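You operate a simulated robot arm through the tools that you are given. There is no shell and no other tool. Be economical: measure what you need, move in short steps, check, and stop when the job is done.

The job below is to be done with a simulated two-armed robot. You get a single attempt, and the scene is never put back.

Task
Crate mini cheese four, cover and latch the pine crate.
Fine: the crate is held steady with the other hand while the latch plate goes home over the cover, then slides onto the yellow outline.
Where things are to end (x, y in the base frame): pine crate within 40 mm of [920, 70].
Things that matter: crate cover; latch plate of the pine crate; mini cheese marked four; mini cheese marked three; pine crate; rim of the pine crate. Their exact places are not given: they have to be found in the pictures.

It is judged by the outcome, as a careful person would: the job done as asked, and still so three seconds after it is handed in. It fails if anything else is knocked over, pushed out of place, dropped, spilled or broken. A push-on lid holds only when it is set on centred and level and pressed home; a screw cap is set on level and turned clockwise until tight.

Robot
Two 7-joint arms with two-finger parallel grippers on one trunk, on a base that drives. Base frame: it is fixed to the floor where the robot stands at the start and does not move with it; the origin is under the middle of the robot, x ahead of it, y to its left, z up. Units: mm, rad, N and s.
The left shoulder is at the start at [69, 182, 1111], the right one opposite. With the tool pointing down near the work surface each hand reaches from about 300 to 740 mm from the robot's upright axis, wherever it stands, measured 20 degrees to its own side. Places, roughly: latch plate of the pine crate [500, -100, 1000]; pine crate [600, -400, 900]; rim of the pine crate [600, -400, 900]. Payload 3.91 kg a hand.
Tool frame (each hand has its own): the origin (TCP) lies between the finger pads and is the grasp point; the fingertips stand 30 mm ahead of it; z points along the fingers, y is the line along which they close. Largest opening 110 mm; finger width 20, thickness 10; the body of the gripper, 48 by 112 mm, starts 55 mm behind the TCP.
Orientation is told as [roll, pitch, yaw] about the base's x, y, z axes, in that order, counted from this pose: with the fingers straight down and closing along the base's y, the tool's x points along the base's -x, its y along +y and its z along -z.

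Tools
- The arms move only by the tool apply_moves. It takes "left_deltas", "right_deltas" or both (then of equal length, played together; a hand with none holds still); each is a list of rows, each a list of 3 entries, a list of its own where there are three numbers: the gripper command, from -1 (fully open) to 1 (shut), values between in proportion, then the shift along the tool's x, y, z in cm, then the turn, a rotation vector about the tool's x, y, z in rad. In form: [[grip, [tx, ty, tz], [wx, wy, wz]], ...]. A call has 1 to 10 rows; each row shifts and turns the commanded pose from where the row before left it, along the tool's axes as they then stand. A row lasts 0.2 s, in which the tool goes at most 50 mm and 0.15 rad; a call with a longer step from one row to the next is refused whole, and so is a gripper value outside its range. A pose out of reach is approached as far as the arm can. The call stops where the force on the tool passes 40 N (or 10 N more than at its start, if that is more) or the arm is blocked; 0.2 s more then pass. The fingers move at their own pace (about 72 mm/s each) and stop on an object; they squeeze with about 34 N. The grip force told is the motor's: it shows also when the fingers shut on nothing. Time passes only in rows, and 0.2 s behind the last, so rows that do not move let the fingers close. The reply holds the time, the measured pose of the TCP, the force on the tool along the base axes, the opening and the grip force, in the units named above and with some noise, with the torque about the TCP (base axes, N m) and any sound that the robot's microphone picked up.
- Cameras (640 x 400 px; columns grow to the right, rows downward): "scene" is now at [203.9, -40.5, 1304]; the picture's right is [-0.44, -0.90, 0.00], its down [-0.49, 0.24, -0.84] and it looks along [0.75, -0.37, -0.54] (base axes); focal length 216 px, centre (320, 200). "left" rides on the left gripper at [72, -17, -103] in its tool frame; the picture's right is [0.23, 0.97, 0.00], its down [-0.76, 0.18, -0.62] and it looks along [-0.61, 0.14, 0.78] (tool axes); focal length 222 px, centre (320, 200). "right" rides on the right gripper at [72, 17, -103] in its tool frame; the picture's right is [-0.23, 0.97, 0.00], its down [-0.76, -0.18, -0.62] and it looks along [-0.61, -0.14, 0.78] (tool axes); focal length 222 px, centre (320, 200).
- camera(camera): a new picture of that camera. The clock stands still meanwhile.
- raise_lower(by): slides the trunk up (or, below 0, down) by that many mm; the arms and the scene camera ride with it, the base frame stays. It gives what a move gives, with no picture.
- base_move(legs): drives the robot by 1 to 6 legs, each [ahead, left, turn to the left] in mm, mm and rad, along the robot's own axes; the way and the turn of a leg run together, so that a leg with both is an arc; at most 1500 mm and 3.142 rad a leg. The arms and the cameras ride along, it lands a little off, and it stops where it bumps. It gives what a move gives.
- head_to(pan, tilt): turns the head with the scene camera to pan (to the left, within 1.396 rad either way) and tilt (down, from -0.506 to 1.204), counted from straight ahead of the robot. It gives what a move gives.
- locate(camera, pixels): for up to 12 pixels [column, row] of the newest picture of that camera ("zoom" is the newest enlarged one), the place [x, y, z] in the base frame of the surface seen there, good to about 2 mm. The clock stands still meanwhile.
- close_up(camera, box): a new picture of the part [left, top, right, bottom] of that camera's present view, enlarged. The clock stands still meanwhile.
- job_done(): hands the job in; it is judged then, once.

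Go step by step. Measure first, check grasps and placings, and put right what went wrong. The budget is 80 turns and 58 pictures, counting those below and the enlarged ones. Unless the task says otherwise, let go and move clear before handing in, and close with one line.

The tools are called by a JSON object that holds its "method" and its "body". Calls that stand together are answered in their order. apply_moves: Moves the arms, as the interface text tells. Its arguments: {"type":"object","properties":{"left_deltas":{"type":"array"},"right_deltas":{"type":"array"}},"required":[]} The other tools are called the same way: raise_lower (by) slides the trunk up or down; base_move (legs) drives the base; head_to (pan, tilt) turns the head that bears the scene camera; camera (camera) takes a picture; locate (camera, pixels) gives the place of the surface under pixels of a picture; close_up (camera, box) takes an enlarged picture of a part of a camera's view; job_done () hands the job in.

At the start:

```text
t: 0.0
left_ee_pos: [485.0, 4.3, 1135.3]
left_ee_rot: [0.0, 0.002, 0.002]
left_wrist_force: [0.3, 0.7, 0.4]
left_moment: [0.02, 0.02, 0.0]
left_gripper_width: 109.8
left_grasp_force: 0.1
right_ee_pos: [328.2, -280.8, 1183.6]
right_ee_rot: [-0.001, -0.001, -0.001]
right_wrist_force: [0.2, 0.0, 0.1]
right_moment: [-0.03, -0.02, 0.01]
right_gripper_width: 109.9
right_grasp_force: 0.0
trunk travel left (down, up): [-375.0, 139.0]
robot x, y, heading: [0.1, 1.7, -0.003]
head pan, tilt: [-0.461, 0.576]
```

scene: 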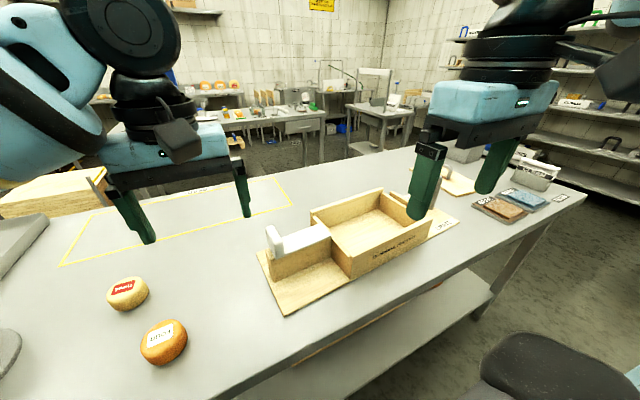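
right: 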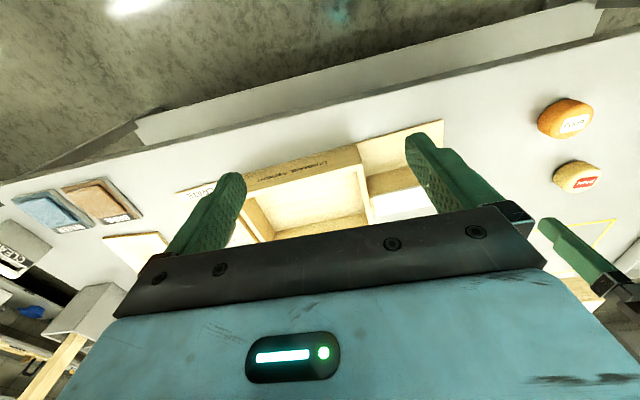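
left: 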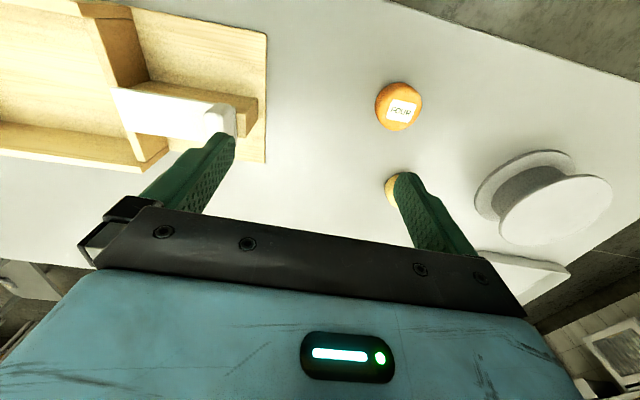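

The scene shows the crate at about (365,240), a white latch plate near (295,240), cheeses at (127,293) and (164,342), and the yellow outline at left. I'll enlarge these and measure.

{"method": "close_up", "body": {"camera": "scene", "box": [240, 160, 480, 310]}}

{"method": "close_up", "body": {"camera": "left", "box": [0, 0, 640, 280]}}

{"method": "locate", "body": {"camera": "scene", "pixels": [[127, 287], [164, 332], [60, 265], [292, 206], [275, 177], [105, 210], [270, 235], [327, 230], [312, 212], [351, 268], [440, 217], [383, 192]]}}

```text
2.67 times, centred on (360, 235) of scene
```

zoom: 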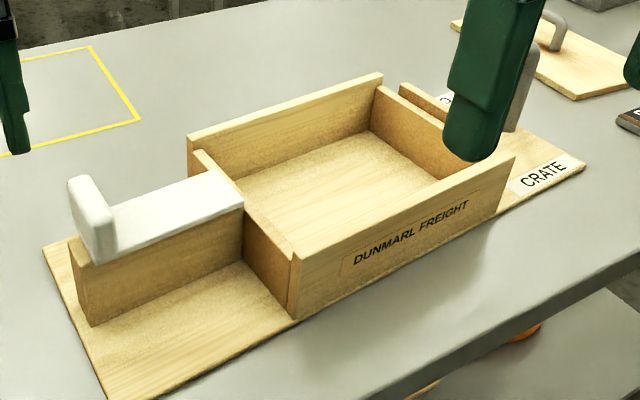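

```text
1.00 times, centred on (320, 140) of left (not enlarged: the box is as wide or as high as the picture)
```

zoom: 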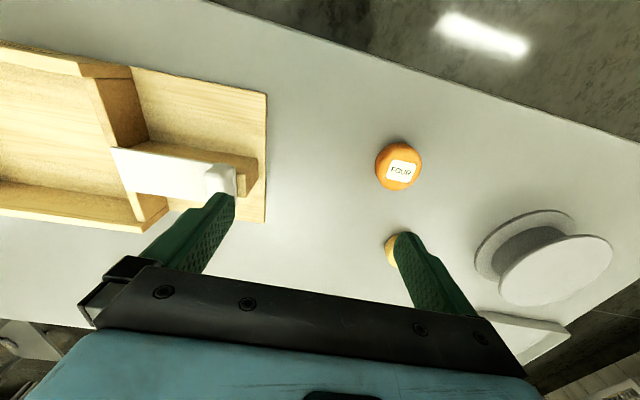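

```text
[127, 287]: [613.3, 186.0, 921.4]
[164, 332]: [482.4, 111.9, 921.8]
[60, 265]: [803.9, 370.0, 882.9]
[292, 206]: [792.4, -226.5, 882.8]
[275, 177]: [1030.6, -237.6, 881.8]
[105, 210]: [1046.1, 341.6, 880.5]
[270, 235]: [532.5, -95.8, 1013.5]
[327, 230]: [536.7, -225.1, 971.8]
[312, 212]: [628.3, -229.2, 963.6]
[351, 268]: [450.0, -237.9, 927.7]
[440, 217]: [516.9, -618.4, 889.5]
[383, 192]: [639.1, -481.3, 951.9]
```

Four is the orange cheese at [482,112]; the outline spans x about 795–1045, y about -230–360. The right hand hides the crate's far end, so I'll lift it and look there.

{"method": "apply_moves", "body": {"right_deltas": [[-1, [0, 0, -5], [0, 0, 0]], [-1, [0, 0, -5], [0, 0, 0]], [-1, [0, 0, -5], [0, 0, 0]], [-1, [0, 0, -4], [0, 0, 0]]]}}

{"method": "head_to", "body": {"pan": -0.8, "tilt": 0.7}}

{"method": "camera", "body": {"camera": "scene"}}

{"method": "camera", "body": {"camera": "right"}}

```text
t: 1.0
left_ee_pos: [484.2, 4.8, 1134.3]
left_ee_rot: [0.0, 0.001, 0.003]
left_wrist_force: [0.3, -0.7, -0.4]
left_moment: [0.02, -0.01, 0.02]
left_gripper_width: 109.9
left_grasp_force: 0.1
right_ee_pos: [326.8, -277.7, 1364.5]
right_ee_rot: [0.0, -0.001, 0.002]
right_wrist_force: [0.2, -0.8, -0.2]
right_moment: [0.0, -0.03, 0.0]
right_gripper_width: 110.0
right_grasp_force: 0.1
right hand out of reach, approached as far as the arm can: row 4
trunk travel left (down, up): [-375.0, 139.0]
robot x, y, heading: [1.7, -1.7, -0.0]
head pan, tilt: [-0.461, 0.576]
```

```text
t: 1.8
left_ee_pos: [484.0, 3.9, 1134.1]
left_ee_rot: [-0.002, -0.001, 0.002]
left_wrist_force: [-0.4, -0.1, 0.3]
left_moment: [-0.03, 0.0, 0.03]
left_gripper_width: 109.8
left_grasp_force: 0.1
right_ee_pos: [328.9, -278.2, 1363.7]
right_ee_rot: [-0.001, 0.0, -0.001]
right_wrist_force: [0.1, -0.2, -1.1]
right_moment: [0.04, -0.02, 0.01]
right_gripper_width: 110.3
right_grasp_force: 0.0
trunk travel left (down, up): [-375.0, 139.0]
robot x, y, heading: [-1.1, 2.9, 0.002]
head pan, tilt: [-0.799, 0.7]
```

```text
52 pictures are left
```

scene: 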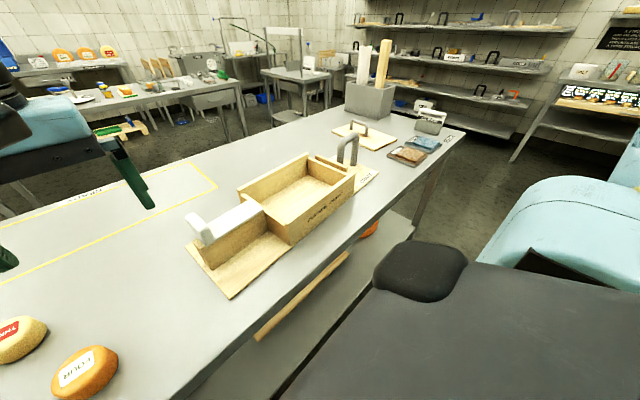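

```text
51 pictures are left
```

right: 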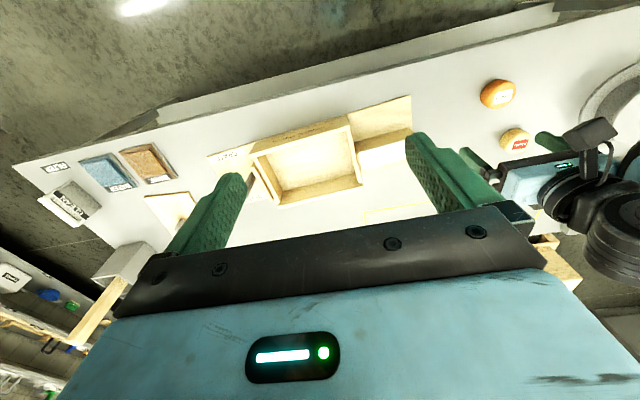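

{"method": "close_up", "body": {"camera": "scene", "box": [290, 100, 450, 200]}}

{"method": "locate", "body": {"camera": "scene", "pixels": [[354, 122], [365, 124], [332, 129], [353, 118], [398, 143], [375, 150], [348, 138], [347, 163], [353, 178], [296, 205], [260, 210], [238, 190]]}}

{"method": "close_up", "body": {"camera": "scene", "box": [170, 140, 330, 240]}}

```text
4.00 times, centred on (370, 150) of scene
```

zoom: 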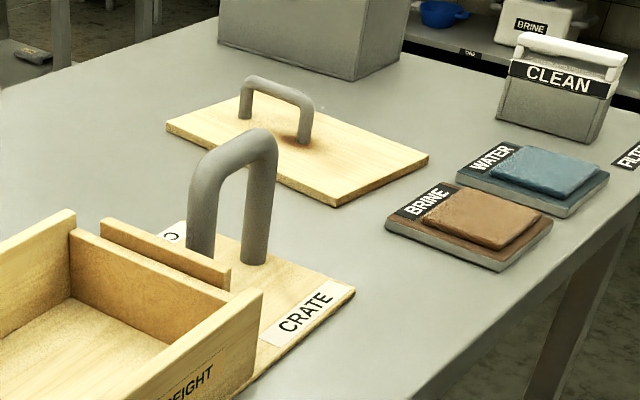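

```text
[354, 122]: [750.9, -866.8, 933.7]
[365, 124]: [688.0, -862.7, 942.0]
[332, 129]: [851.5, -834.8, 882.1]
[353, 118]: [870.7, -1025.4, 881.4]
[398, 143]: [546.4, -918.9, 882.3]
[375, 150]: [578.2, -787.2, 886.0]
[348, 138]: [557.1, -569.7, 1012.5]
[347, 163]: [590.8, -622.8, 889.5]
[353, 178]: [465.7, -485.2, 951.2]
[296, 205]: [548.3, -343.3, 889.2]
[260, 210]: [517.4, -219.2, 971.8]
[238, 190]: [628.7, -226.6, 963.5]
```

```text
4.00 times, centred on (250, 190) of scene
```

zoom: 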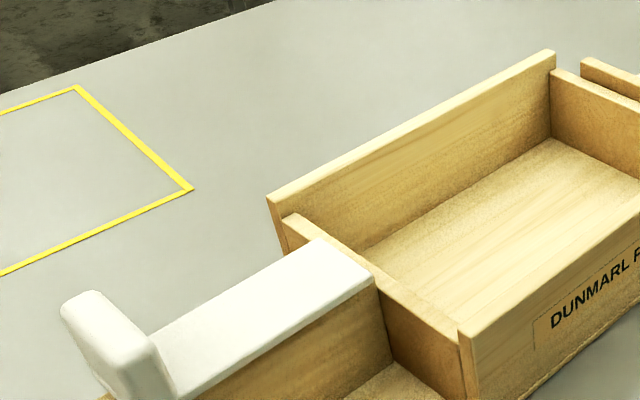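

{"method": "locate", "body": {"camera": "zoom", "pixels": [[322, 240], [372, 282], [200, 385], [160, 340], [300, 220], [455, 330], [272, 198], [552, 54], [562, 74], [90, 300], [130, 310], [465, 325]]}}

{"method": "close_up", "body": {"camera": "scene", "box": [290, 100, 450, 200]}}

{"method": "locate", "body": {"camera": "zoom", "pixels": [[168, 124], [428, 158], [337, 202], [245, 82], [305, 105], [246, 115], [302, 142], [235, 135], [80, 232], [105, 222], [225, 268], [228, 305]]}}

{"method": "locate", "body": {"camera": "zoom", "pixels": [[190, 180], [270, 155], [200, 240], [250, 255], [70, 215], [258, 295], [352, 290], [262, 340], [175, 225], [90, 290], [240, 84], [285, 160]]}}

```text
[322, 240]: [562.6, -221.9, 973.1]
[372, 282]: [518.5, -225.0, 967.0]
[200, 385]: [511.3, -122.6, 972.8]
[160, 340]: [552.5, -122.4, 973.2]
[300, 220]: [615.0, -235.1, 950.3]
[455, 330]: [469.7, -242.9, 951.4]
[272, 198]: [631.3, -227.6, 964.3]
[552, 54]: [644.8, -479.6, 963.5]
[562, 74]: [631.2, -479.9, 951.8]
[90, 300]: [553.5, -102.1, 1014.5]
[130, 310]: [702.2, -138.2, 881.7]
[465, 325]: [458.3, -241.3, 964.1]
```

```text
4.00 times, centred on (370, 150) of scene
```

zoom: 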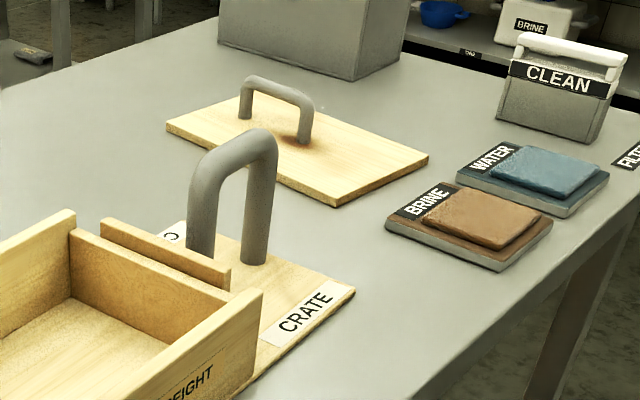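

```text
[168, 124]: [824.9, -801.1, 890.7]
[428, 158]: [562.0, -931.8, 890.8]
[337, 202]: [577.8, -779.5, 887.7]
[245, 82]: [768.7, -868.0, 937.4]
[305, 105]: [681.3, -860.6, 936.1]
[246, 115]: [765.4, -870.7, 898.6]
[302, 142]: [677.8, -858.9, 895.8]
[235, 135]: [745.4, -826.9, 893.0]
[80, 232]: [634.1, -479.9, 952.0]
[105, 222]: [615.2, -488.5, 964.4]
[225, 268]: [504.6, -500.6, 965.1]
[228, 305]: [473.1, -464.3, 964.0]
```

```text
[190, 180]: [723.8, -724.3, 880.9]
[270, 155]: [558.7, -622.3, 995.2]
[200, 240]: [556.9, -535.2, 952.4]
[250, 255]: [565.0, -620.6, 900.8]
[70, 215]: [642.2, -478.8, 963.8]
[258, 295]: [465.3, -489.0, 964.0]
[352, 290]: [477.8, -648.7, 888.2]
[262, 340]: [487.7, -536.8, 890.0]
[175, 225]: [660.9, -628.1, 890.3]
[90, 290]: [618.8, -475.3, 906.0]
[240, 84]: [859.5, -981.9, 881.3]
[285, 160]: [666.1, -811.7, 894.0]
```

The cover (with its own handle) lies near [693,-866], latch and rail on the crate's left, grab bar on its right at [557,-578]. Now I'll measure cheese four precisely with the left camera, moving the left hand above it.

{"method": "apply_moves", "body": {"left_deltas": [[-1, [0.5, 4, 0], [0, 0, 0]], [-1, [0, 4, 0], [0, 0, 0]], [-1, [0, 2.8, 0], [0, 0, 0]]]}}

{"method": "camera", "body": {"camera": "left"}}

```text
t: 2.6
left_ee_pos: [480.3, 114.7, 1134.4]
left_ee_rot: [0.0, 0.001, 0.0]
left_wrist_force: [0.1, -0.1, 0.3]
left_moment: [-0.03, 0.02, 0.0]
left_gripper_width: 109.8
left_grasp_force: 0.1
right_ee_pos: [328.2, -278.4, 1362.9]
right_ee_rot: [0.0, -0.001, 0.0]
right_wrist_force: [0.2, -0.5, -0.3]
right_moment: [0.01, 0.02, -0.01]
right_gripper_width: 110.1
right_grasp_force: 0.1
trunk travel left (down, up): [-375.0, 139.0]
robot x, y, heading: [-0.9, 1.6, -0.001]
head pan, tilt: [-0.799, 0.7]
```

```text
47 pictures are left
```

left: 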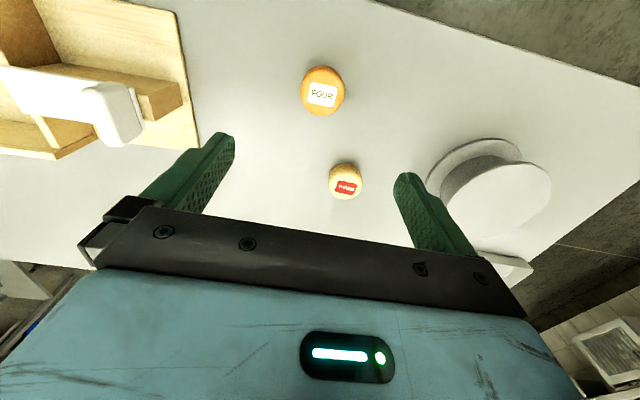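

{"method": "locate", "body": {"camera": "left", "pixels": [[302, 92], [344, 92], [323, 68], [323, 94], [323, 107], [345, 187], [330, 178], [361, 178], [187, 120], [178, 5], [140, 130], [80, 97]]}}

{"method": "close_up", "body": {"camera": "left", "box": [280, 40, 380, 210]}}

```text
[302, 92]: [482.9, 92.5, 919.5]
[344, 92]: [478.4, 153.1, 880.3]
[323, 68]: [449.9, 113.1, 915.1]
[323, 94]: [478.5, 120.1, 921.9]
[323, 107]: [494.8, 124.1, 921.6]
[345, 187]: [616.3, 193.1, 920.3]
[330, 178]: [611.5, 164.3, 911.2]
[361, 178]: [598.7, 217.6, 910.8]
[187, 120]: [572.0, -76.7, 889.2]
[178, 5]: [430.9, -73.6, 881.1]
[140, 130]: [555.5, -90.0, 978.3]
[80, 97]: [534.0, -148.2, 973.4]
```

```text
2.35 times, centred on (330, 125) of left
```

zoom: 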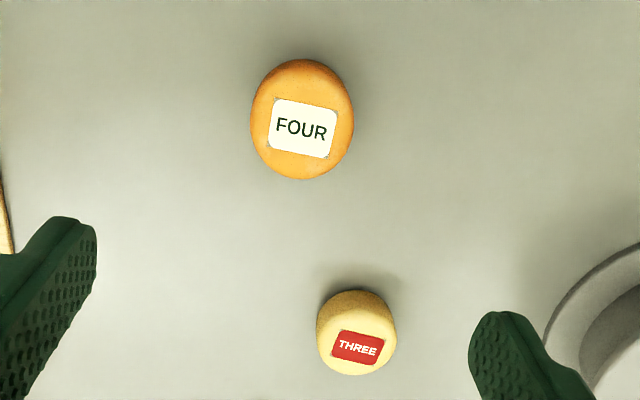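

{"method": "locate", "body": {"camera": "zoom", "pixels": [[301, 127], [254, 118], [348, 118], [300, 62], [300, 174], [257, 130], [345, 130]]}}

```text
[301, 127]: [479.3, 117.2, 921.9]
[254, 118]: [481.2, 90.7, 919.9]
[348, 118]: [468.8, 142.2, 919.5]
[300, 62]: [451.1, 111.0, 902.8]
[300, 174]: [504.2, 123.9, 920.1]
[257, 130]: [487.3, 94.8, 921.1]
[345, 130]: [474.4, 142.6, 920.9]
```

Cheese four is centred near [478,117], about 62 mm across. I'm descending to grip it.

{"method": "apply_moves", "body": {"left_deltas": [[-1, [0.2, 0.23, 4.5], [0, 0, 0]], [-1, [0, 0, 4.5], [0, 0, 0]], [-1, [0, 0, 4.5], [0, 0, 0]], [-1, [0, 0, 4.5], [0, 0, 0]], [-1, [0, 0, 2.6], [0, 0, 0]], [-1, [0, 0, 1], [0, 0, 0]], [-1, [0, 0, 0], [0, 0, 0]]]}}

{"method": "apply_moves", "body": {"left_deltas": [[1, [0, 0, 0], [0, 0, 0]], [1, [0, 0, 0], [0, 0, 0]], [1, [0, 0, 0], [0, 0, 0]], [1, [0, 0, 0], [0, 0, 0]]]}}

```text
t: 4.2
left_ee_pos: [476.3, 115.2, 916.8]
left_ee_rot: [-0.001, -0.002, 0.001]
left_wrist_force: [-0.3, 0.1, 0.1]
left_moment: [0.02, 0.02, 0.0]
left_gripper_width: 109.9
left_grasp_force: 0.0
right_ee_pos: [328.3, -277.8, 1364.5]
right_ee_rot: [-0.001, 0.001, 0.0]
right_wrist_force: [-0.5, -0.3, -0.4]
right_moment: [0.0, -0.02, 0.02]
right_gripper_width: 110.0
right_grasp_force: 0.1
trunk travel left (down, up): [-375.0, 139.0]
robot x, y, heading: [0.2, 2.9, -0.002]
head pan, tilt: [-0.799, 0.7]
```

```text
t: 5.2
left_ee_pos: [474.8, 114.6, 917.2]
left_ee_rot: [0.001, 0.001, 0.001]
left_wrist_force: [0.4, -1.1, 0.0]
left_moment: [-0.01, 0.04, -0.02]
left_gripper_width: 59.0
left_grasp_force: 33.3
right_ee_pos: [327.7, -277.1, 1363.5]
right_ee_rot: [0.001, 0.0, 0.001]
right_wrist_force: [-0.1, -0.3, 0.1]
right_moment: [0.0, 0.02, -0.01]
right_gripper_width: 110.2
right_grasp_force: 0.1
trunk travel left (down, up): [-375.0, 139.0]
robot x, y, heading: [0.7, 0.7, -0.003]
head pan, tilt: [-0.799, 0.7]
```

Gripped (59 mm, 33 N). I'll lift it high and drive right to bring it over the crate.

{"method": "apply_moves", "body": {"left_deltas": [[1, [0, 0, -2], [0, 0, 0]], [1, [0, 0, -4.5], [0, 0, 0]], [1, [0, 0, -4.5], [0, 0, 0]], [1, [0, 0, -4.5], [0, 0, 0]], [1, [0, 0, -4.5], [0, 0, 0]]]}}

{"method": "base_move", "body": {"legs": [[0, -450, 0]]}}

{"method": "head_to", "body": {"pan": -0.1, "tilt": 0.75}}

{"method": "camera", "body": {"camera": "scene"}}

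```text
t: 6.4
left_ee_pos: [477.1, 110.0, 1115.9]
left_ee_rot: [0.0, -0.001, 0.003]
left_wrist_force: [0.5, -0.4, -1.8]
left_moment: [0.02, 0.03, 0.01]
left_gripper_width: 59.7
left_grasp_force: 35.0
right_ee_pos: [327.1, -279.0, 1363.3]
right_ee_rot: [0.0, -0.004, -0.001]
right_wrist_force: [0.3, 0.1, 0.6]
right_moment: [-0.03, 0.02, -0.02]
right_gripper_width: 110.1
right_grasp_force: 0.0
trunk travel left (down, up): [-375.0, 139.0]
robot x, y, heading: [-2.3, -3.5, 0.001]
head pan, tilt: [-0.799, 0.7]
```

```text
t: 10.9
left_ee_pos: [479.8, -340.7, 1116.7]
left_ee_rot: [0.0, 0.0, 0.009]
left_wrist_force: [-0.3, 0.1, -0.8]
left_moment: [0.0, 0.0, 0.04]
left_gripper_width: 59.6
left_grasp_force: 34.1
right_ee_pos: [331.7, -731.0, 1364.3]
right_ee_rot: [-0.002, -0.001, 0.01]
right_wrist_force: [0.0, -0.3, 0.5]
right_moment: [-0.02, 0.0, 0.01]
right_gripper_width: 110.0
right_grasp_force: 0.0
trunk travel left (down, up): [-375.0, 139.0]
robot x, y, heading: [6.3, -455.1, 0.013]
head pan, tilt: [-0.799, 0.7]
```

```text
t: 12.0
left_ee_pos: [480.3, -339.8, 1114.6]
left_ee_rot: [-0.001, 0.0, 0.01]
left_wrist_force: [-0.1, -0.7, -0.9]
left_moment: [-0.03, 0.01, 0.03]
left_gripper_width: 59.4
left_grasp_force: 33.6
right_ee_pos: [330.7, -730.4, 1363.2]
right_ee_rot: [-0.001, 0.0, 0.01]
right_wrist_force: [-0.5, -0.2, -0.3]
right_moment: [-0.03, 0.02, 0.01]
right_gripper_width: 110.1
right_grasp_force: 0.0
trunk travel left (down, up): [-375.0, 139.0]
robot x, y, heading: [3.9, -457.5, 0.01]
head pan, tilt: [-0.099, 0.75]
```

```text
45 pictures are left
```

scene: 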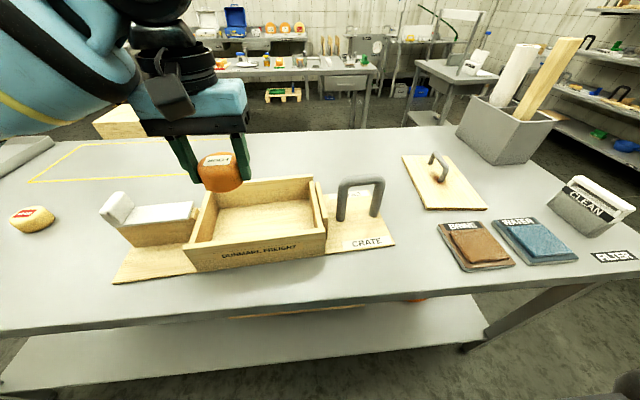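

{"method": "locate", "body": {"camera": "scene", "pixels": [[403, 155], [455, 154], [486, 208], [424, 210], [433, 158], [443, 178], [113, 283], [398, 243], [374, 195], [345, 182], [381, 180], [439, 153]]}}

{"method": "close_up", "body": {"camera": "scene", "box": [390, 135, 500, 220]}}

{"method": "apply_moves", "body": {"left_deltas": [[1, [-4, 0, 0], [0, 0, 0]], [1, [-3, -2.1, 0], [0, 0, 0]], [1, [0, 0, 4], [0, 0, 0]], [1, [0, 0, 4], [0, 0, 0]], [1, [0, 0, 3], [0, 0, 0]]]}}

```text
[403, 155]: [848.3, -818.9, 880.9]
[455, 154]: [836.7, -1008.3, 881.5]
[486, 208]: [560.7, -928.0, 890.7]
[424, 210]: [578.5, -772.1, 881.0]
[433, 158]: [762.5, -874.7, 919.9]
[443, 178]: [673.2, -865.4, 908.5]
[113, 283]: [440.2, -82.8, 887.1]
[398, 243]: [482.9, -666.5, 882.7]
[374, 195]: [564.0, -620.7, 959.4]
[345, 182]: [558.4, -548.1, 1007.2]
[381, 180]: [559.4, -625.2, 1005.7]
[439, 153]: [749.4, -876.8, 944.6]
```

```text
4.71 times, centred on (445, 178) of scene
```

zoom: 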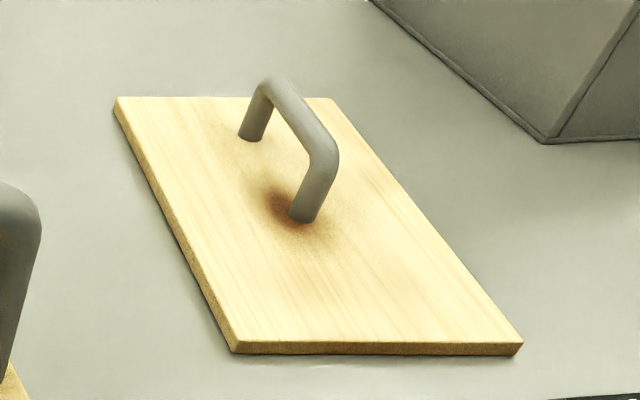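

```text
t: 13.2
left_ee_pos: [549.8, -360.7, 1004.5]
left_ee_rot: [-0.001, 0.0, 0.012]
left_wrist_force: [0.2, -0.1, -1.1]
left_moment: [-0.01, 0.02, -0.01]
left_gripper_width: 59.1
left_grasp_force: 33.9
right_ee_pos: [331.9, -728.8, 1363.1]
right_ee_rot: [0.0, 0.0, 0.009]
right_wrist_force: [0.4, 0.1, 0.2]
right_moment: [-0.03, -0.02, -0.02]
right_gripper_width: 110.1
right_grasp_force: 0.0
trunk travel left (down, up): [-375.0, 139.0]
robot x, y, heading: [-1.8, -454.1, 0.009]
head pan, tilt: [-0.099, 0.75]
```

{"method": "locate", "body": {"camera": "zoom", "pixels": [[121, 101], [328, 101], [518, 342], [235, 341], [250, 128], [303, 208], [272, 80], [328, 150], [300, 113], [290, 130], [250, 136], [301, 215]]}}

{"method": "apply_moves", "body": {"left_deltas": [[1, [0, 0, 3], [0, 0, 0]], [1, [0, 0, 2.5], [0, 0, 0]], [1, [0, 0, 1.6], [0, 0, 0]]]}}

```text
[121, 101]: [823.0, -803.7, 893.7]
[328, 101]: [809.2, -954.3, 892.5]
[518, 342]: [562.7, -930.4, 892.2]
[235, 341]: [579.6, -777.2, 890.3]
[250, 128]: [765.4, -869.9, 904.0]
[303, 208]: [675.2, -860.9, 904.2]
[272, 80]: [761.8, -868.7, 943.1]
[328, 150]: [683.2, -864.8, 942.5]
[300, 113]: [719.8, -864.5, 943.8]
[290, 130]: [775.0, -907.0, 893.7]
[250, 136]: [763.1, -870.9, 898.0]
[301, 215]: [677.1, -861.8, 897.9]
```

```text
t: 14.0
left_ee_pos: [549.9, -361.5, 934.8]
left_ee_rot: [0.0, -0.001, 0.011]
left_wrist_force: [0.1, 0.9, -0.4]
left_moment: [-0.01, 0.03, 0.01]
left_gripper_width: 59.2
left_grasp_force: 34.0
right_ee_pos: [333.7, -729.7, 1364.1]
right_ee_rot: [0.0, -0.001, 0.009]
right_wrist_force: [-0.3, -0.3, 0.4]
right_moment: [-0.02, 0.0, -0.01]
right_gripper_width: 109.7
right_grasp_force: 0.1
trunk travel left (down, up): [-375.0, 139.0]
robot x, y, heading: [2.5, -455.7, 0.008]
head pan, tilt: [-0.099, 0.75]
```

Cover centre is [693.6,-866.4], long axis yaw ≈ -0.1, its handle sits 27 mm towards the far end. Lowering the cheese to the crate floor carefully.

{"method": "apply_moves", "body": {"left_deltas": [[1, [0, 0, 0.4], [0, 0, 0]], [1, [0, 0, 0.3], [0, 0, 0]], [1, [0, 0, 0.2], [0, 0, 0]], [1, [0, 0, 0], [0, 0, 0]]]}}

{"method": "close_up", "body": {"camera": "scene", "box": [100, 120, 400, 300]}}

{"method": "locate", "body": {"camera": "zoom", "pixels": [[440, 190], [440, 210], [405, 180], [250, 220]]}}

```text
t: 15.0
left_ee_pos: [552.2, -359.8, 924.8]
left_ee_rot: [0.001, 0.0, 0.011]
left_wrist_force: [0.8, -0.4, -1.5]
left_moment: [-0.01, 0.0, -0.02]
left_gripper_width: 59.0
left_grasp_force: 34.3
right_ee_pos: [331.7, -729.9, 1362.4]
right_ee_rot: [0.002, 0.002, 0.009]
right_wrist_force: [-0.2, 0.8, -0.1]
right_moment: [0.03, -0.01, -0.03]
right_gripper_width: 110.1
right_grasp_force: 0.1
trunk travel left (down, up): [-375.0, 139.0]
robot x, y, heading: [2.1, -454.6, 0.012]
head pan, tilt: [-0.099, 0.75]
```

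```text
2.13 times, centred on (250, 210) of scene
```

zoom: 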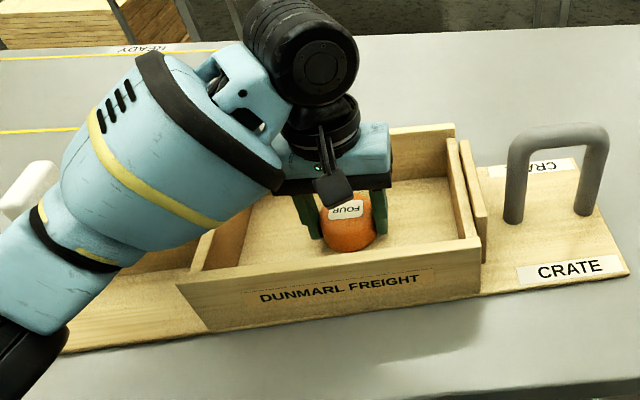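

```text
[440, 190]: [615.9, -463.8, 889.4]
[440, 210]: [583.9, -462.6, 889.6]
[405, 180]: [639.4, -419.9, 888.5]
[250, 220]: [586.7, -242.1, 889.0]
```

Floor is at z 889, so the cheese bottom is about at it; a touch lower, then release and rise.

{"method": "apply_moves", "body": {"left_deltas": [[1, [0, 0, 0.1], [0, 0, 0]], [0.6, [0, 0, 0], [0, 0, 0]], [-0.4, [0, 0, 0], [0, 0, 0]], [-0.6, [0, 0, 0], [0, 0, 0]], [-0.6, [0, 0, 0], [0, 0, 0]], [-0.6, [0, 0, -4], [0, 0, 0]], [-0.6, [0, 0, -5], [0, 0, 0]], [-0.6, [0, 0, -5], [0, 0, 0]], [-0.6, [0, 0, -5], [0, 0, 0]]]}}

{"method": "base_move", "body": {"legs": [[0, -200, 0]]}}

{"method": "camera", "body": {"camera": "scene"}}

```text
t: 17.0
left_ee_pos: [551.1, -361.0, 1112.9]
left_ee_rot: [0.0, 0.0, 0.012]
left_wrist_force: [0.3, -0.1, -0.1]
left_moment: [-0.01, 0.0, 0.02]
left_gripper_width: 88.1
left_grasp_force: 0.0
right_ee_pos: [330.7, -729.7, 1363.5]
right_ee_rot: [-0.001, -0.002, 0.008]
right_wrist_force: [-0.5, -0.5, 0.6]
right_moment: [-0.05, -0.04, 0.02]
right_gripper_width: 110.0
right_grasp_force: 0.0
trunk travel left (down, up): [-375.0, 139.0]
robot x, y, heading: [-2.0, -452.0, 0.013]
head pan, tilt: [-0.099, 0.75]
```

```text
t: 19.4
left_ee_pos: [553.1, -561.6, 1112.8]
left_ee_rot: [0.0, 0.0, 0.016]
left_wrist_force: [-0.2, 0.0, 0.4]
left_moment: [0.01, 0.0, 0.01]
left_gripper_width: 88.3
left_grasp_force: 0.2
right_ee_pos: [334.7, -931.8, 1363.8]
right_ee_rot: [-0.002, -0.001, 0.013]
right_wrist_force: [0.3, -0.4, 0.4]
right_moment: [-0.02, 0.0, 0.01]
right_gripper_width: 110.2
right_grasp_force: 0.0
trunk travel left (down, up): [-375.0, 139.0]
robot x, y, heading: [3.5, -659.2, 0.016]
head pan, tilt: [-0.099, 0.75]
```

```text
42 pictures are left
```

scene: 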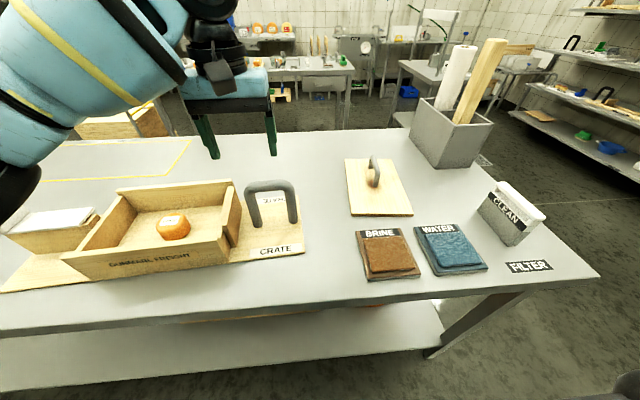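

Cheese four sits in the crate at (173,227). Checking table-edge clearance before driving forward for the cover.

{"method": "locate", "body": {"camera": "scene", "pixels": [[300, 298], [250, 375], [300, 315], [150, 395], [465, 345]]}}

{"method": "base_move", "body": {"legs": [[70, -70, -0.016]]}}

```text
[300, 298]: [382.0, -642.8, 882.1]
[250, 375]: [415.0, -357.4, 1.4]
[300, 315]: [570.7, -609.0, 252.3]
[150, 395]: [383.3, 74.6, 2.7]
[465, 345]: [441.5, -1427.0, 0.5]
```

```text
t: 20.8
left_ee_pos: [624.3, -643.7, 1112.7]
left_ee_rot: [0.001, 0.0, -0.003]
left_wrist_force: [-0.3, -0.1, -0.2]
left_moment: [-0.01, -0.02, 0.0]
left_gripper_width: 88.0
left_grasp_force: 0.0
right_ee_pos: [401.4, -1010.7, 1363.8]
right_ee_rot: [-0.001, -0.002, -0.003]
right_wrist_force: [0.4, 0.1, -0.4]
right_moment: [0.0, 0.01, 0.0]
right_gripper_width: 110.0
right_grasp_force: 0.1
trunk travel left (down, up): [-375.0, 139.0]
robot x, y, heading: [73.5, -730.9, 0.001]
head pan, tilt: [-0.099, 0.75]
```

{"method": "apply_moves", "body": {"right_deltas": [[-1, [-3.98, 1.81, 2], [0, 0, 0]], [-1, [-3.98, 1.81, 2], [0, 0, 0]], [-1, [-3.98, 1.81, 2], [0, 0, 0]], [-1, [-3.98, 1.81, 2], [0, 0, 0]], [-1, [-3.98, 1.81, 2], [0, 0, 0]], [-1, [-3.98, 1.81, 2], [0, 0, 0]], [-1, [-3.98, 1.81, 2], [0, 0, 0]], [-0.3, [-3.98, 1.81, 2], [0, 0, 0]], [-0.3, [0, 0, 4.5], [0, 0, 0.05]], [-0.3, [0, 0, 4.5], [0, 0, 0.05]]], "left_deltas": [[-0.6, [3, 0, -1], [0, 0, 0]], [-0.6, [3, 0, -1], [0, 0, 0]], [-0.6, [3, 0, -1], [0, 0, 0]], [-0.6, [3, 0, -1], [0, 0, 0]], [-0.6, [3, 1, -1], [0, 0, 0]], [-0.6, [3, 1, -1], [0, 0, 0]], [-0.6, [0, 3, 0], [0, 0, 0]], [-0.6, [0, 3, 0], [0, 0, 0]], [-0.6, [0, 0, 0], [0, 0, 0]], [-0.6, [0, 0, 0], [0, 0, 0]]]}}

{"method": "camera", "body": {"camera": "right"}}

```text
t: 22.9
left_ee_pos: [445.2, -563.1, 1174.4]
left_ee_rot: [0.0, 0.0, -0.002]
left_wrist_force: [0.4, 0.1, -1.3]
left_moment: [0.02, -0.02, -0.01]
left_gripper_width: 87.9
left_grasp_force: 0.1
right_ee_pos: [630.0, -956.9, 1062.2]
right_ee_rot: [-0.002, -0.002, -0.104]
right_wrist_force: [1.3, -0.6, 0.0]
right_moment: [-0.04, 0.03, -0.01]
right_gripper_width: 71.7
right_grasp_force: 0.2
right hand out of reach, approached as far as the arm can: row 3, 4, 5, 6, 7, 8
trunk travel left (down, up): [-375.0, 139.0]
robot x, y, heading: [76.9, -726.7, -0.007]
head pan, tilt: [-0.099, 0.75]
```

```text
41 pictures are left
```

right: 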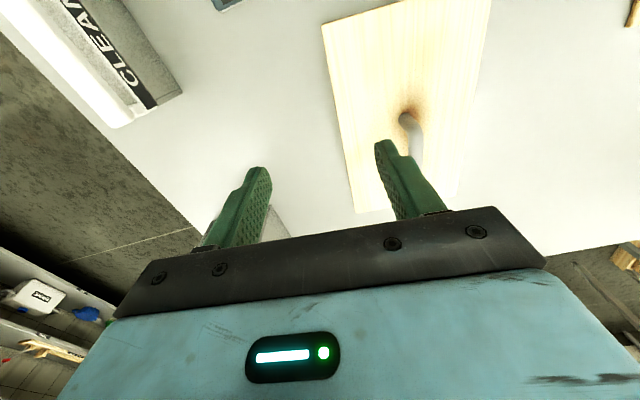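

{"method": "apply_moves", "body": {"right_deltas": [[-0.3, [-2.67, 3.33, 0], [0, 0, 0]], [-0.3, [-2.67, 3.33, 0], [0, 0, 0]], [-0.3, [-2.67, 3.33, 0], [0, 0, 0]], [-0.3, [0, 0, 0], [0, 0, 0]]]}}

{"method": "camera", "body": {"camera": "right"}}

```text
t: 23.9
left_ee_pos: [446.1, -563.3, 1175.0]
left_ee_rot: [0.0, -0.001, -0.001]
left_wrist_force: [-0.1, -0.2, -0.5]
left_moment: [0.0, -0.03, 0.01]
left_gripper_width: 88.0
left_grasp_force: 0.0
right_ee_pos: [653.1, -942.7, 1064.6]
right_ee_rot: [0.0, -0.002, -0.104]
right_wrist_force: [0.1, -0.9, -0.5]
right_moment: [-0.03, 0.03, -0.03]
right_gripper_width: 71.3
right_grasp_force: 0.0
right hand out of reach, approached as far as the arm can: row 1, 2, 3
trunk travel left (down, up): [-375.0, 139.0]
robot x, y, heading: [77.3, -727.8, -0.006]
head pan, tilt: [-0.099, 0.75]
```

```text
40 pictures are left
```

right: 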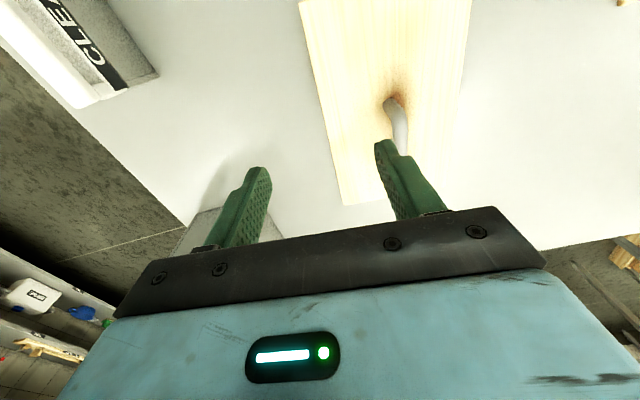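

The arm is at its reach limit at this height, so I'll drive a bit forward and left instead.

{"method": "base_move", "body": {"legs": [[55, 70, 0.006]]}}

{"method": "camera", "body": {"camera": "right"}}

```text
t: 25.2
left_ee_pos: [499.7, -491.4, 1173.9]
left_ee_rot: [-0.002, 0.0, 0.004]
left_wrist_force: [0.4, 0.1, 0.0]
left_moment: [0.02, 0.01, 0.0]
left_gripper_width: 88.1
left_grasp_force: 0.0
right_ee_pos: [709.1, -868.5, 1063.4]
right_ee_rot: [-0.001, -0.003, -0.096]
right_wrist_force: [0.5, 0.0, 0.4]
right_moment: [-0.03, 0.0, 0.01]
right_gripper_width: 71.7
right_grasp_force: 0.1
trunk travel left (down, up): [-375.0, 139.0]
robot x, y, heading: [127.0, -661.5, 0.003]
head pan, tilt: [-0.099, 0.75]
```

```text
39 pictures are left
```

right: 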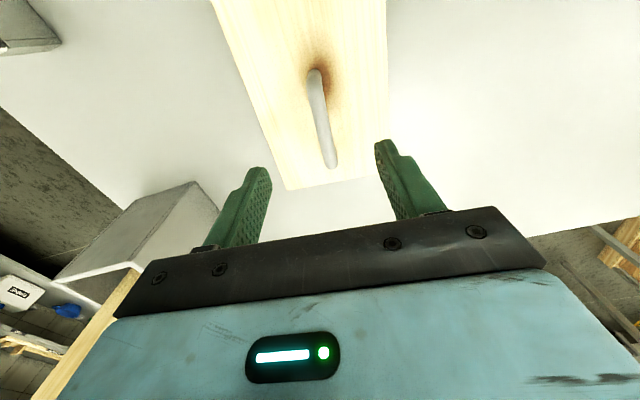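

{"method": "locate", "body": {"camera": "right", "pixels": [[318, 85], [323, 115], [331, 158], [288, 186], [380, 165], [195, 185], [215, 215], [62, 275]]}}

```text
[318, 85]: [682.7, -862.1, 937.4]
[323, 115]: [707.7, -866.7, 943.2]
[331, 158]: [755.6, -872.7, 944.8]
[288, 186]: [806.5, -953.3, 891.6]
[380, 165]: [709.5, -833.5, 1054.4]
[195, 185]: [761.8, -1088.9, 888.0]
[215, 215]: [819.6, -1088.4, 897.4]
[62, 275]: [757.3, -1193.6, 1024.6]
```

{"method": "apply_moves", "body": {"right_deltas": [[-0.3, [-1.1, 0.25, 3.5], [0, 0, 0]], [-0.3, [0, 0, 3.5], [0, 0, 0]], [-0.3, [0, 0, 3.5], [0, 0, 0]], [-0.3, [0, 0, 2.5], [0, 0, 0]], [-0.3, [0, 0, 0], [0, 0, 0]]]}}

{"method": "camera", "body": {"camera": "right"}}

```text
t: 26.4
left_ee_pos: [497.9, -490.7, 1173.8]
left_ee_rot: [0.001, 0.001, 0.004]
left_wrist_force: [0.5, -0.5, -0.8]
left_moment: [0.0, -0.03, -0.02]
left_gripper_width: 87.9
left_grasp_force: 0.0
right_ee_pos: [719.9, -872.2, 932.3]
right_ee_rot: [0.001, 0.0, -0.099]
right_wrist_force: [-0.5, -0.2, -0.1]
right_moment: [-0.02, 0.01, -0.03]
right_gripper_width: 71.4
right_grasp_force: 0.1
right hand out of reach, approached as far as the arm can: row 1
trunk travel left (down, up): [-375.0, 139.0]
robot x, y, heading: [125.2, -660.8, 0.005]
head pan, tilt: [-0.099, 0.75]
```

```text
38 pictures are left
```

right: 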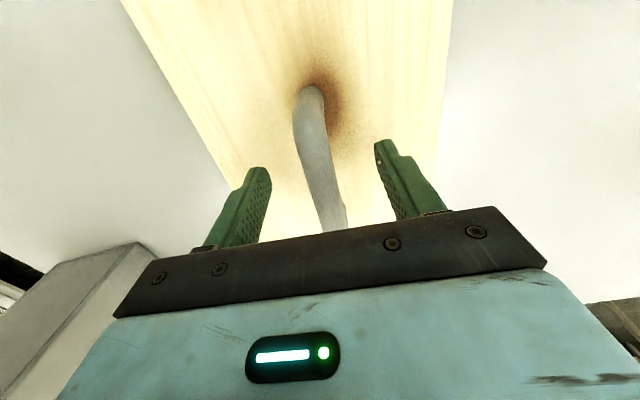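

{"method": "apply_moves", "body": {"right_deltas": [[-0.3, [0, 0.4, 0], [0, 0, 0]], [1, [0, 0, 0], [0, 0, 0]], [1, [0, 0, 0], [0, 0, 0]], [1, [0, 0, 0], [0, 0, 0]], [1, [0, 0, 0], [0, 0, 0]]]}}

{"method": "apply_moves", "body": {"right_deltas": [[1, [0, 0, -1], [0, 0, 0]], [1, [0, 0, -3], [0, 0, 0]], [1, [0, 0, -4], [0, 0, 0]], [1, [0, 0, -4], [0, 0, 0]], [1, [0, 0, 0], [0, 0, 0]]]}}

{"method": "camera", "body": {"camera": "right"}}

{"method": "camera", "body": {"camera": "scene"}}

```text
t: 27.6
left_ee_pos: [499.2, -491.2, 1174.5]
left_ee_rot: [0.001, -0.001, 0.006]
left_wrist_force: [0.5, -0.4, 0.6]
left_moment: [0.03, -0.03, -0.03]
left_gripper_width: 87.9
left_grasp_force: 0.0
right_ee_pos: [719.2, -868.8, 932.4]
right_ee_rot: [0.0, 0.0, -0.099]
right_wrist_force: [0.1, -1.5, 1.0]
right_moment: [-0.01, -0.06, -0.08]
right_gripper_width: 15.2
right_grasp_force: 34.3
trunk travel left (down, up): [-375.0, 139.0]
robot x, y, heading: [129.9, -660.9, 0.002]
head pan, tilt: [-0.099, 0.75]
```

```text
t: 28.8
left_ee_pos: [499.2, -493.0, 1173.8]
left_ee_rot: [0.0, -0.002, 0.006]
left_wrist_force: [0.4, 0.6, 0.0]
left_moment: [0.02, 0.0, 0.01]
left_gripper_width: 87.9
left_grasp_force: 0.0
right_ee_pos: [722.4, -879.0, 1045.6]
right_ee_rot: [0.0, 0.001, -0.099]
right_wrist_force: [0.5, 0.2, -2.6]
right_moment: [-0.03, -0.09, -0.01]
right_gripper_width: 15.3
right_grasp_force: 34.3
right hand out of reach, approached as far as the arm can: row 4
trunk travel left (down, up): [-375.0, 139.0]
robot x, y, heading: [127.0, -661.3, 0.001]
head pan, tilt: [-0.099, 0.75]
```

```text
37 pictures are left
```

right: 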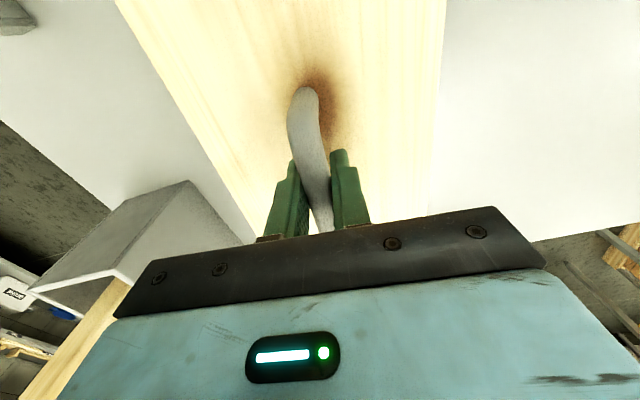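

```text
36 pictures are left
```

scene: 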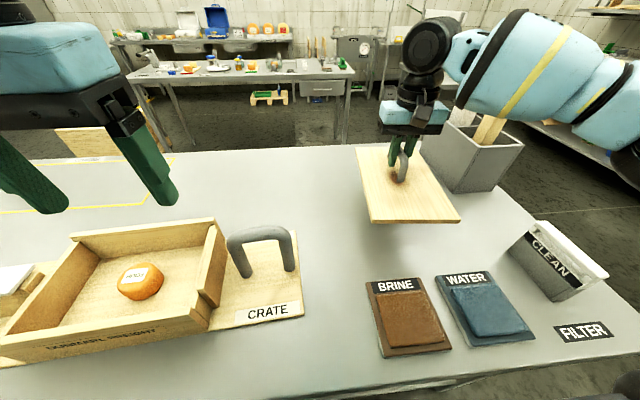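

Cover is lifted level. Pull it back a bit, raise the trunk, then turn it clockwise to bring its long axis along y.

{"method": "apply_moves", "body": {"right_deltas": [[1, [3, 0, 0], [0, 0, 0]], [1, [4, 0, 0], [0, 0, 0]], [1, [4, 0, 0], [0, 0, 0]], [1, [0, 0, 0], [0, 0, 0]]]}}

{"method": "raise_lower", "body": {"by": 60}}

{"method": "apply_moves", "body": {"right_deltas": [[1, [0, 0, 0], [0, 0, 0.147]], [1, [0, 0, 0], [0, 0, 0.147]], [1, [0, 0, 0], [0, 0, 0.147]], [1, [0, 0, 0], [0, 0, 0.147]], [1, [0, 0, 0], [0, 0, 0.147]], [1, [0, 0, 0], [0, 0, 0.147]], [1, [0, 0, 0], [0, 0, 0.147]], [1, [0, 0, 0], [0, 0, 0.147]], [1, [0, 0, 0], [0, 0, 0.147]], [1, [0, 0, 0], [0, 0, 0.147]]]}}

```text
t: 29.8
left_ee_pos: [500.3, -492.2, 1173.1]
left_ee_rot: [0.0, 0.001, 0.006]
left_wrist_force: [0.1, -0.8, -0.2]
left_moment: [-0.01, 0.02, 0.01]
left_gripper_width: 87.7
left_grasp_force: 0.1
right_ee_pos: [612.2, -865.9, 1046.5]
right_ee_rot: [-0.001, 0.001, -0.098]
right_wrist_force: [0.4, -0.3, -2.8]
right_moment: [-0.04, -0.02, 0.0]
right_gripper_width: 14.7
right_grasp_force: 33.8
trunk travel left (down, up): [-375.0, 139.0]
robot x, y, heading: [130.9, -659.8, 0.007]
head pan, tilt: [-0.099, 0.75]
```

```text
t: 30.8
left_ee_pos: [500.0, -491.4, 1233.3]
left_ee_rot: [0.001, 0.001, 0.004]
left_wrist_force: [-0.7, -0.5, 0.3]
left_moment: [-0.03, 0.03, 0.01]
left_gripper_width: 87.8
left_grasp_force: 0.0
right_ee_pos: [611.6, -867.8, 1104.1]
right_ee_rot: [0.0, 0.0, -0.098]
right_wrist_force: [-0.3, 0.4, -3.4]
right_moment: [0.0, -0.02, -0.01]
right_gripper_width: 14.9
right_grasp_force: 34.4
trunk travel left (down, up): [-435.0, 79.0]
robot x, y, heading: [129.6, -660.7, 0.007]
head pan, tilt: [-0.099, 0.75]
```

```text
t: 33.0
left_ee_pos: [499.1, -491.7, 1235.0]
left_ee_rot: [0.002, 0.001, 0.005]
left_wrist_force: [0.3, 0.4, -0.4]
left_moment: [0.02, -0.01, 0.0]
left_gripper_width: 88.0
left_grasp_force: 0.1
right_ee_pos: [612.4, -867.0, 1105.0]
right_ee_rot: [0.001, 0.0, -1.57]
right_wrist_force: [0.1, -0.4, -1.5]
right_moment: [-0.04, 0.02, 0.0]
right_gripper_width: 15.2
right_grasp_force: 34.3
trunk travel left (down, up): [-435.0, 79.0]
robot x, y, heading: [132.7, -658.2, 0.005]
head pan, tilt: [-0.099, 0.75]
```

{"method": "head_to", "body": {"pan": 0.35, "tilt": 0.8}}

{"method": "close_up", "body": {"camera": "scene", "box": [120, 120, 440, 320]}}

```text
t: 33.9
left_ee_pos: [498.6, -492.4, 1234.1]
left_ee_rot: [0.001, 0.0, 0.005]
left_wrist_force: [-0.3, -0.6, 0.4]
left_moment: [0.04, 0.02, -0.03]
left_gripper_width: 87.9
left_grasp_force: 0.0
right_ee_pos: [612.2, -868.2, 1104.4]
right_ee_rot: [0.002, 0.001, -1.565]
right_wrist_force: [0.2, -0.6, -2.8]
right_moment: [-0.07, -0.01, -0.01]
right_gripper_width: 15.2
right_grasp_force: 33.9
trunk travel left (down, up): [-435.0, 79.0]
robot x, y, heading: [129.8, -658.8, 0.005]
head pan, tilt: [0.351, 0.799]
```

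```text
2.00 times, centred on (280, 220) of scene
```

zoom: 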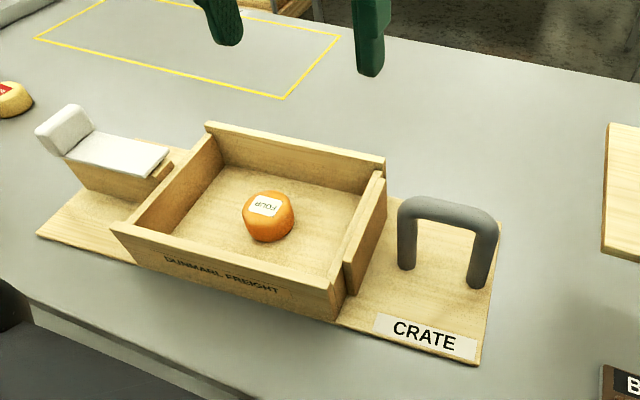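

{"method": "locate", "body": {"camera": "zoom", "pixels": [[207, 123], [221, 136], [385, 160], [382, 168], [335, 285], [118, 225], [142, 224], [216, 140], [373, 180], [345, 258], [38, 236], [476, 360]]}}

{"method": "close_up", "body": {"camera": "scene", "box": [130, 160, 240, 250]}}

{"method": "close_up", "body": {"camera": "scene", "box": [260, 180, 350, 290]}}

{"method": "locate", "body": {"camera": "zoom", "pixels": [[308, 55], [300, 75], [320, 82], [290, 85], [192, 300], [160, 315], [200, 250], [150, 305], [245, 175], [265, 180], [225, 170], [280, 160]]}}

```text
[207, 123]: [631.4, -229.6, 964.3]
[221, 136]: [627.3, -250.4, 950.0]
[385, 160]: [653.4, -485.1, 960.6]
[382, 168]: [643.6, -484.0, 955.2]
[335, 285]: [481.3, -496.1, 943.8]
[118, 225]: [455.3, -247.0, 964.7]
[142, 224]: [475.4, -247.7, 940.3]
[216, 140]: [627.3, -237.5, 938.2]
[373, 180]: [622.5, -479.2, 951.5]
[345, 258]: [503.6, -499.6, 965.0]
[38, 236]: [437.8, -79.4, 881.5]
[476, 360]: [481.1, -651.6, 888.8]
```

```text
4.44 times, centred on (185, 205) of scene
```

zoom: 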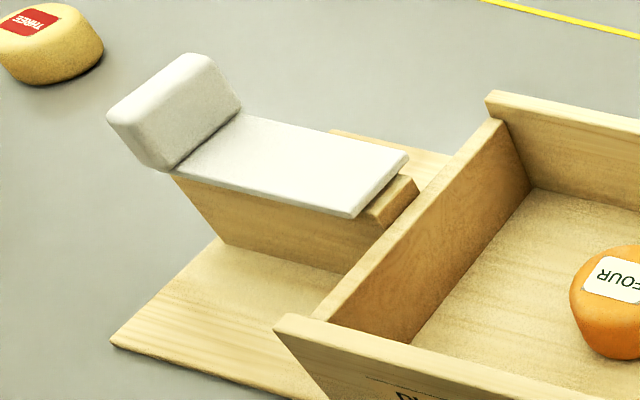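

```text
3.64 times, centred on (305, 235) of scene
```

zoom: 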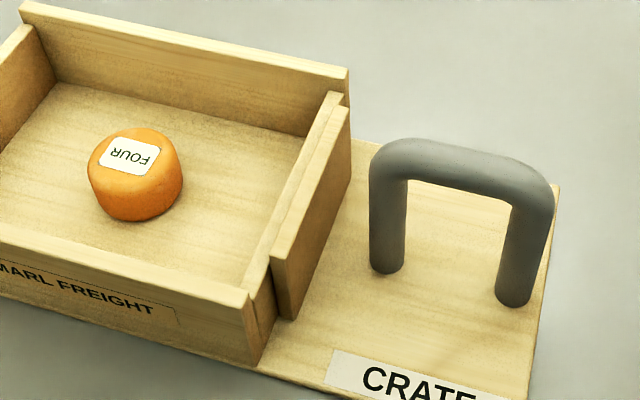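

```text
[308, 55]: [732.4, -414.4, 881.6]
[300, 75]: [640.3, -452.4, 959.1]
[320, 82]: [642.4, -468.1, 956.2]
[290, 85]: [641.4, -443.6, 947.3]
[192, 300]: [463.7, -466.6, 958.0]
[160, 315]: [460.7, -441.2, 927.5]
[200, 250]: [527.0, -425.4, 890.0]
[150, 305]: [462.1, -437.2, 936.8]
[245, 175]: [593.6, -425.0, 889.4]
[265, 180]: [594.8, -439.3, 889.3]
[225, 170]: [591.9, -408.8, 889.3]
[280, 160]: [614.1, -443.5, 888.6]
```

{"method": "locate", "body": {"camera": "zoom", "pixels": [[30, 6], [100, 20], [200, 40], [340, 67], [40, 238], [120, 260], [200, 278], [240, 288], [340, 105], [300, 190], [277, 243], [335, 95]]}}

{"method": "close_up", "body": {"camera": "scene", "box": [130, 160, 240, 250]}}

{"method": "locate", "body": {"camera": "zoom", "pixels": [[495, 97], [630, 128], [502, 125], [400, 240], [325, 316], [290, 322], [410, 183], [372, 218], [400, 155], [352, 210], [185, 170], [240, 115]]}}

```text
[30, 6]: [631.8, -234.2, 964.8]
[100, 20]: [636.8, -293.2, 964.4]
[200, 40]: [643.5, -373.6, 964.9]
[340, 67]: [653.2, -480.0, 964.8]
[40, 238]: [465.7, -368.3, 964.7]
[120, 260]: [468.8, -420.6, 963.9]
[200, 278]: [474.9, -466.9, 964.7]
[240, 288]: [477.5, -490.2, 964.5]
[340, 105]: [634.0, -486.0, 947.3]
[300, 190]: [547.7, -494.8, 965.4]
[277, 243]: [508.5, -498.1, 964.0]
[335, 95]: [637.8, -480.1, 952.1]
```

```text
4.44 times, centred on (185, 205) of scene
```

zoom: 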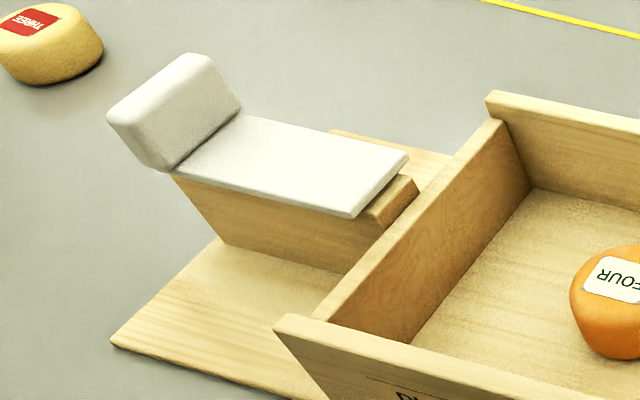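

```text
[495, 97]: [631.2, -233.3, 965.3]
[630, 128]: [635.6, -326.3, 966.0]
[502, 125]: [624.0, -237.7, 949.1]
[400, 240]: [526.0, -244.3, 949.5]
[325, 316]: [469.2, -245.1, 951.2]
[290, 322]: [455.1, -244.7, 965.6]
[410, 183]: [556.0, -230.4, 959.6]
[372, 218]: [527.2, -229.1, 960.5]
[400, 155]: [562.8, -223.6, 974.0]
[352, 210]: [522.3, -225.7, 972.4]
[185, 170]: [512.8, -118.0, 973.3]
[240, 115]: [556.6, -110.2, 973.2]
```

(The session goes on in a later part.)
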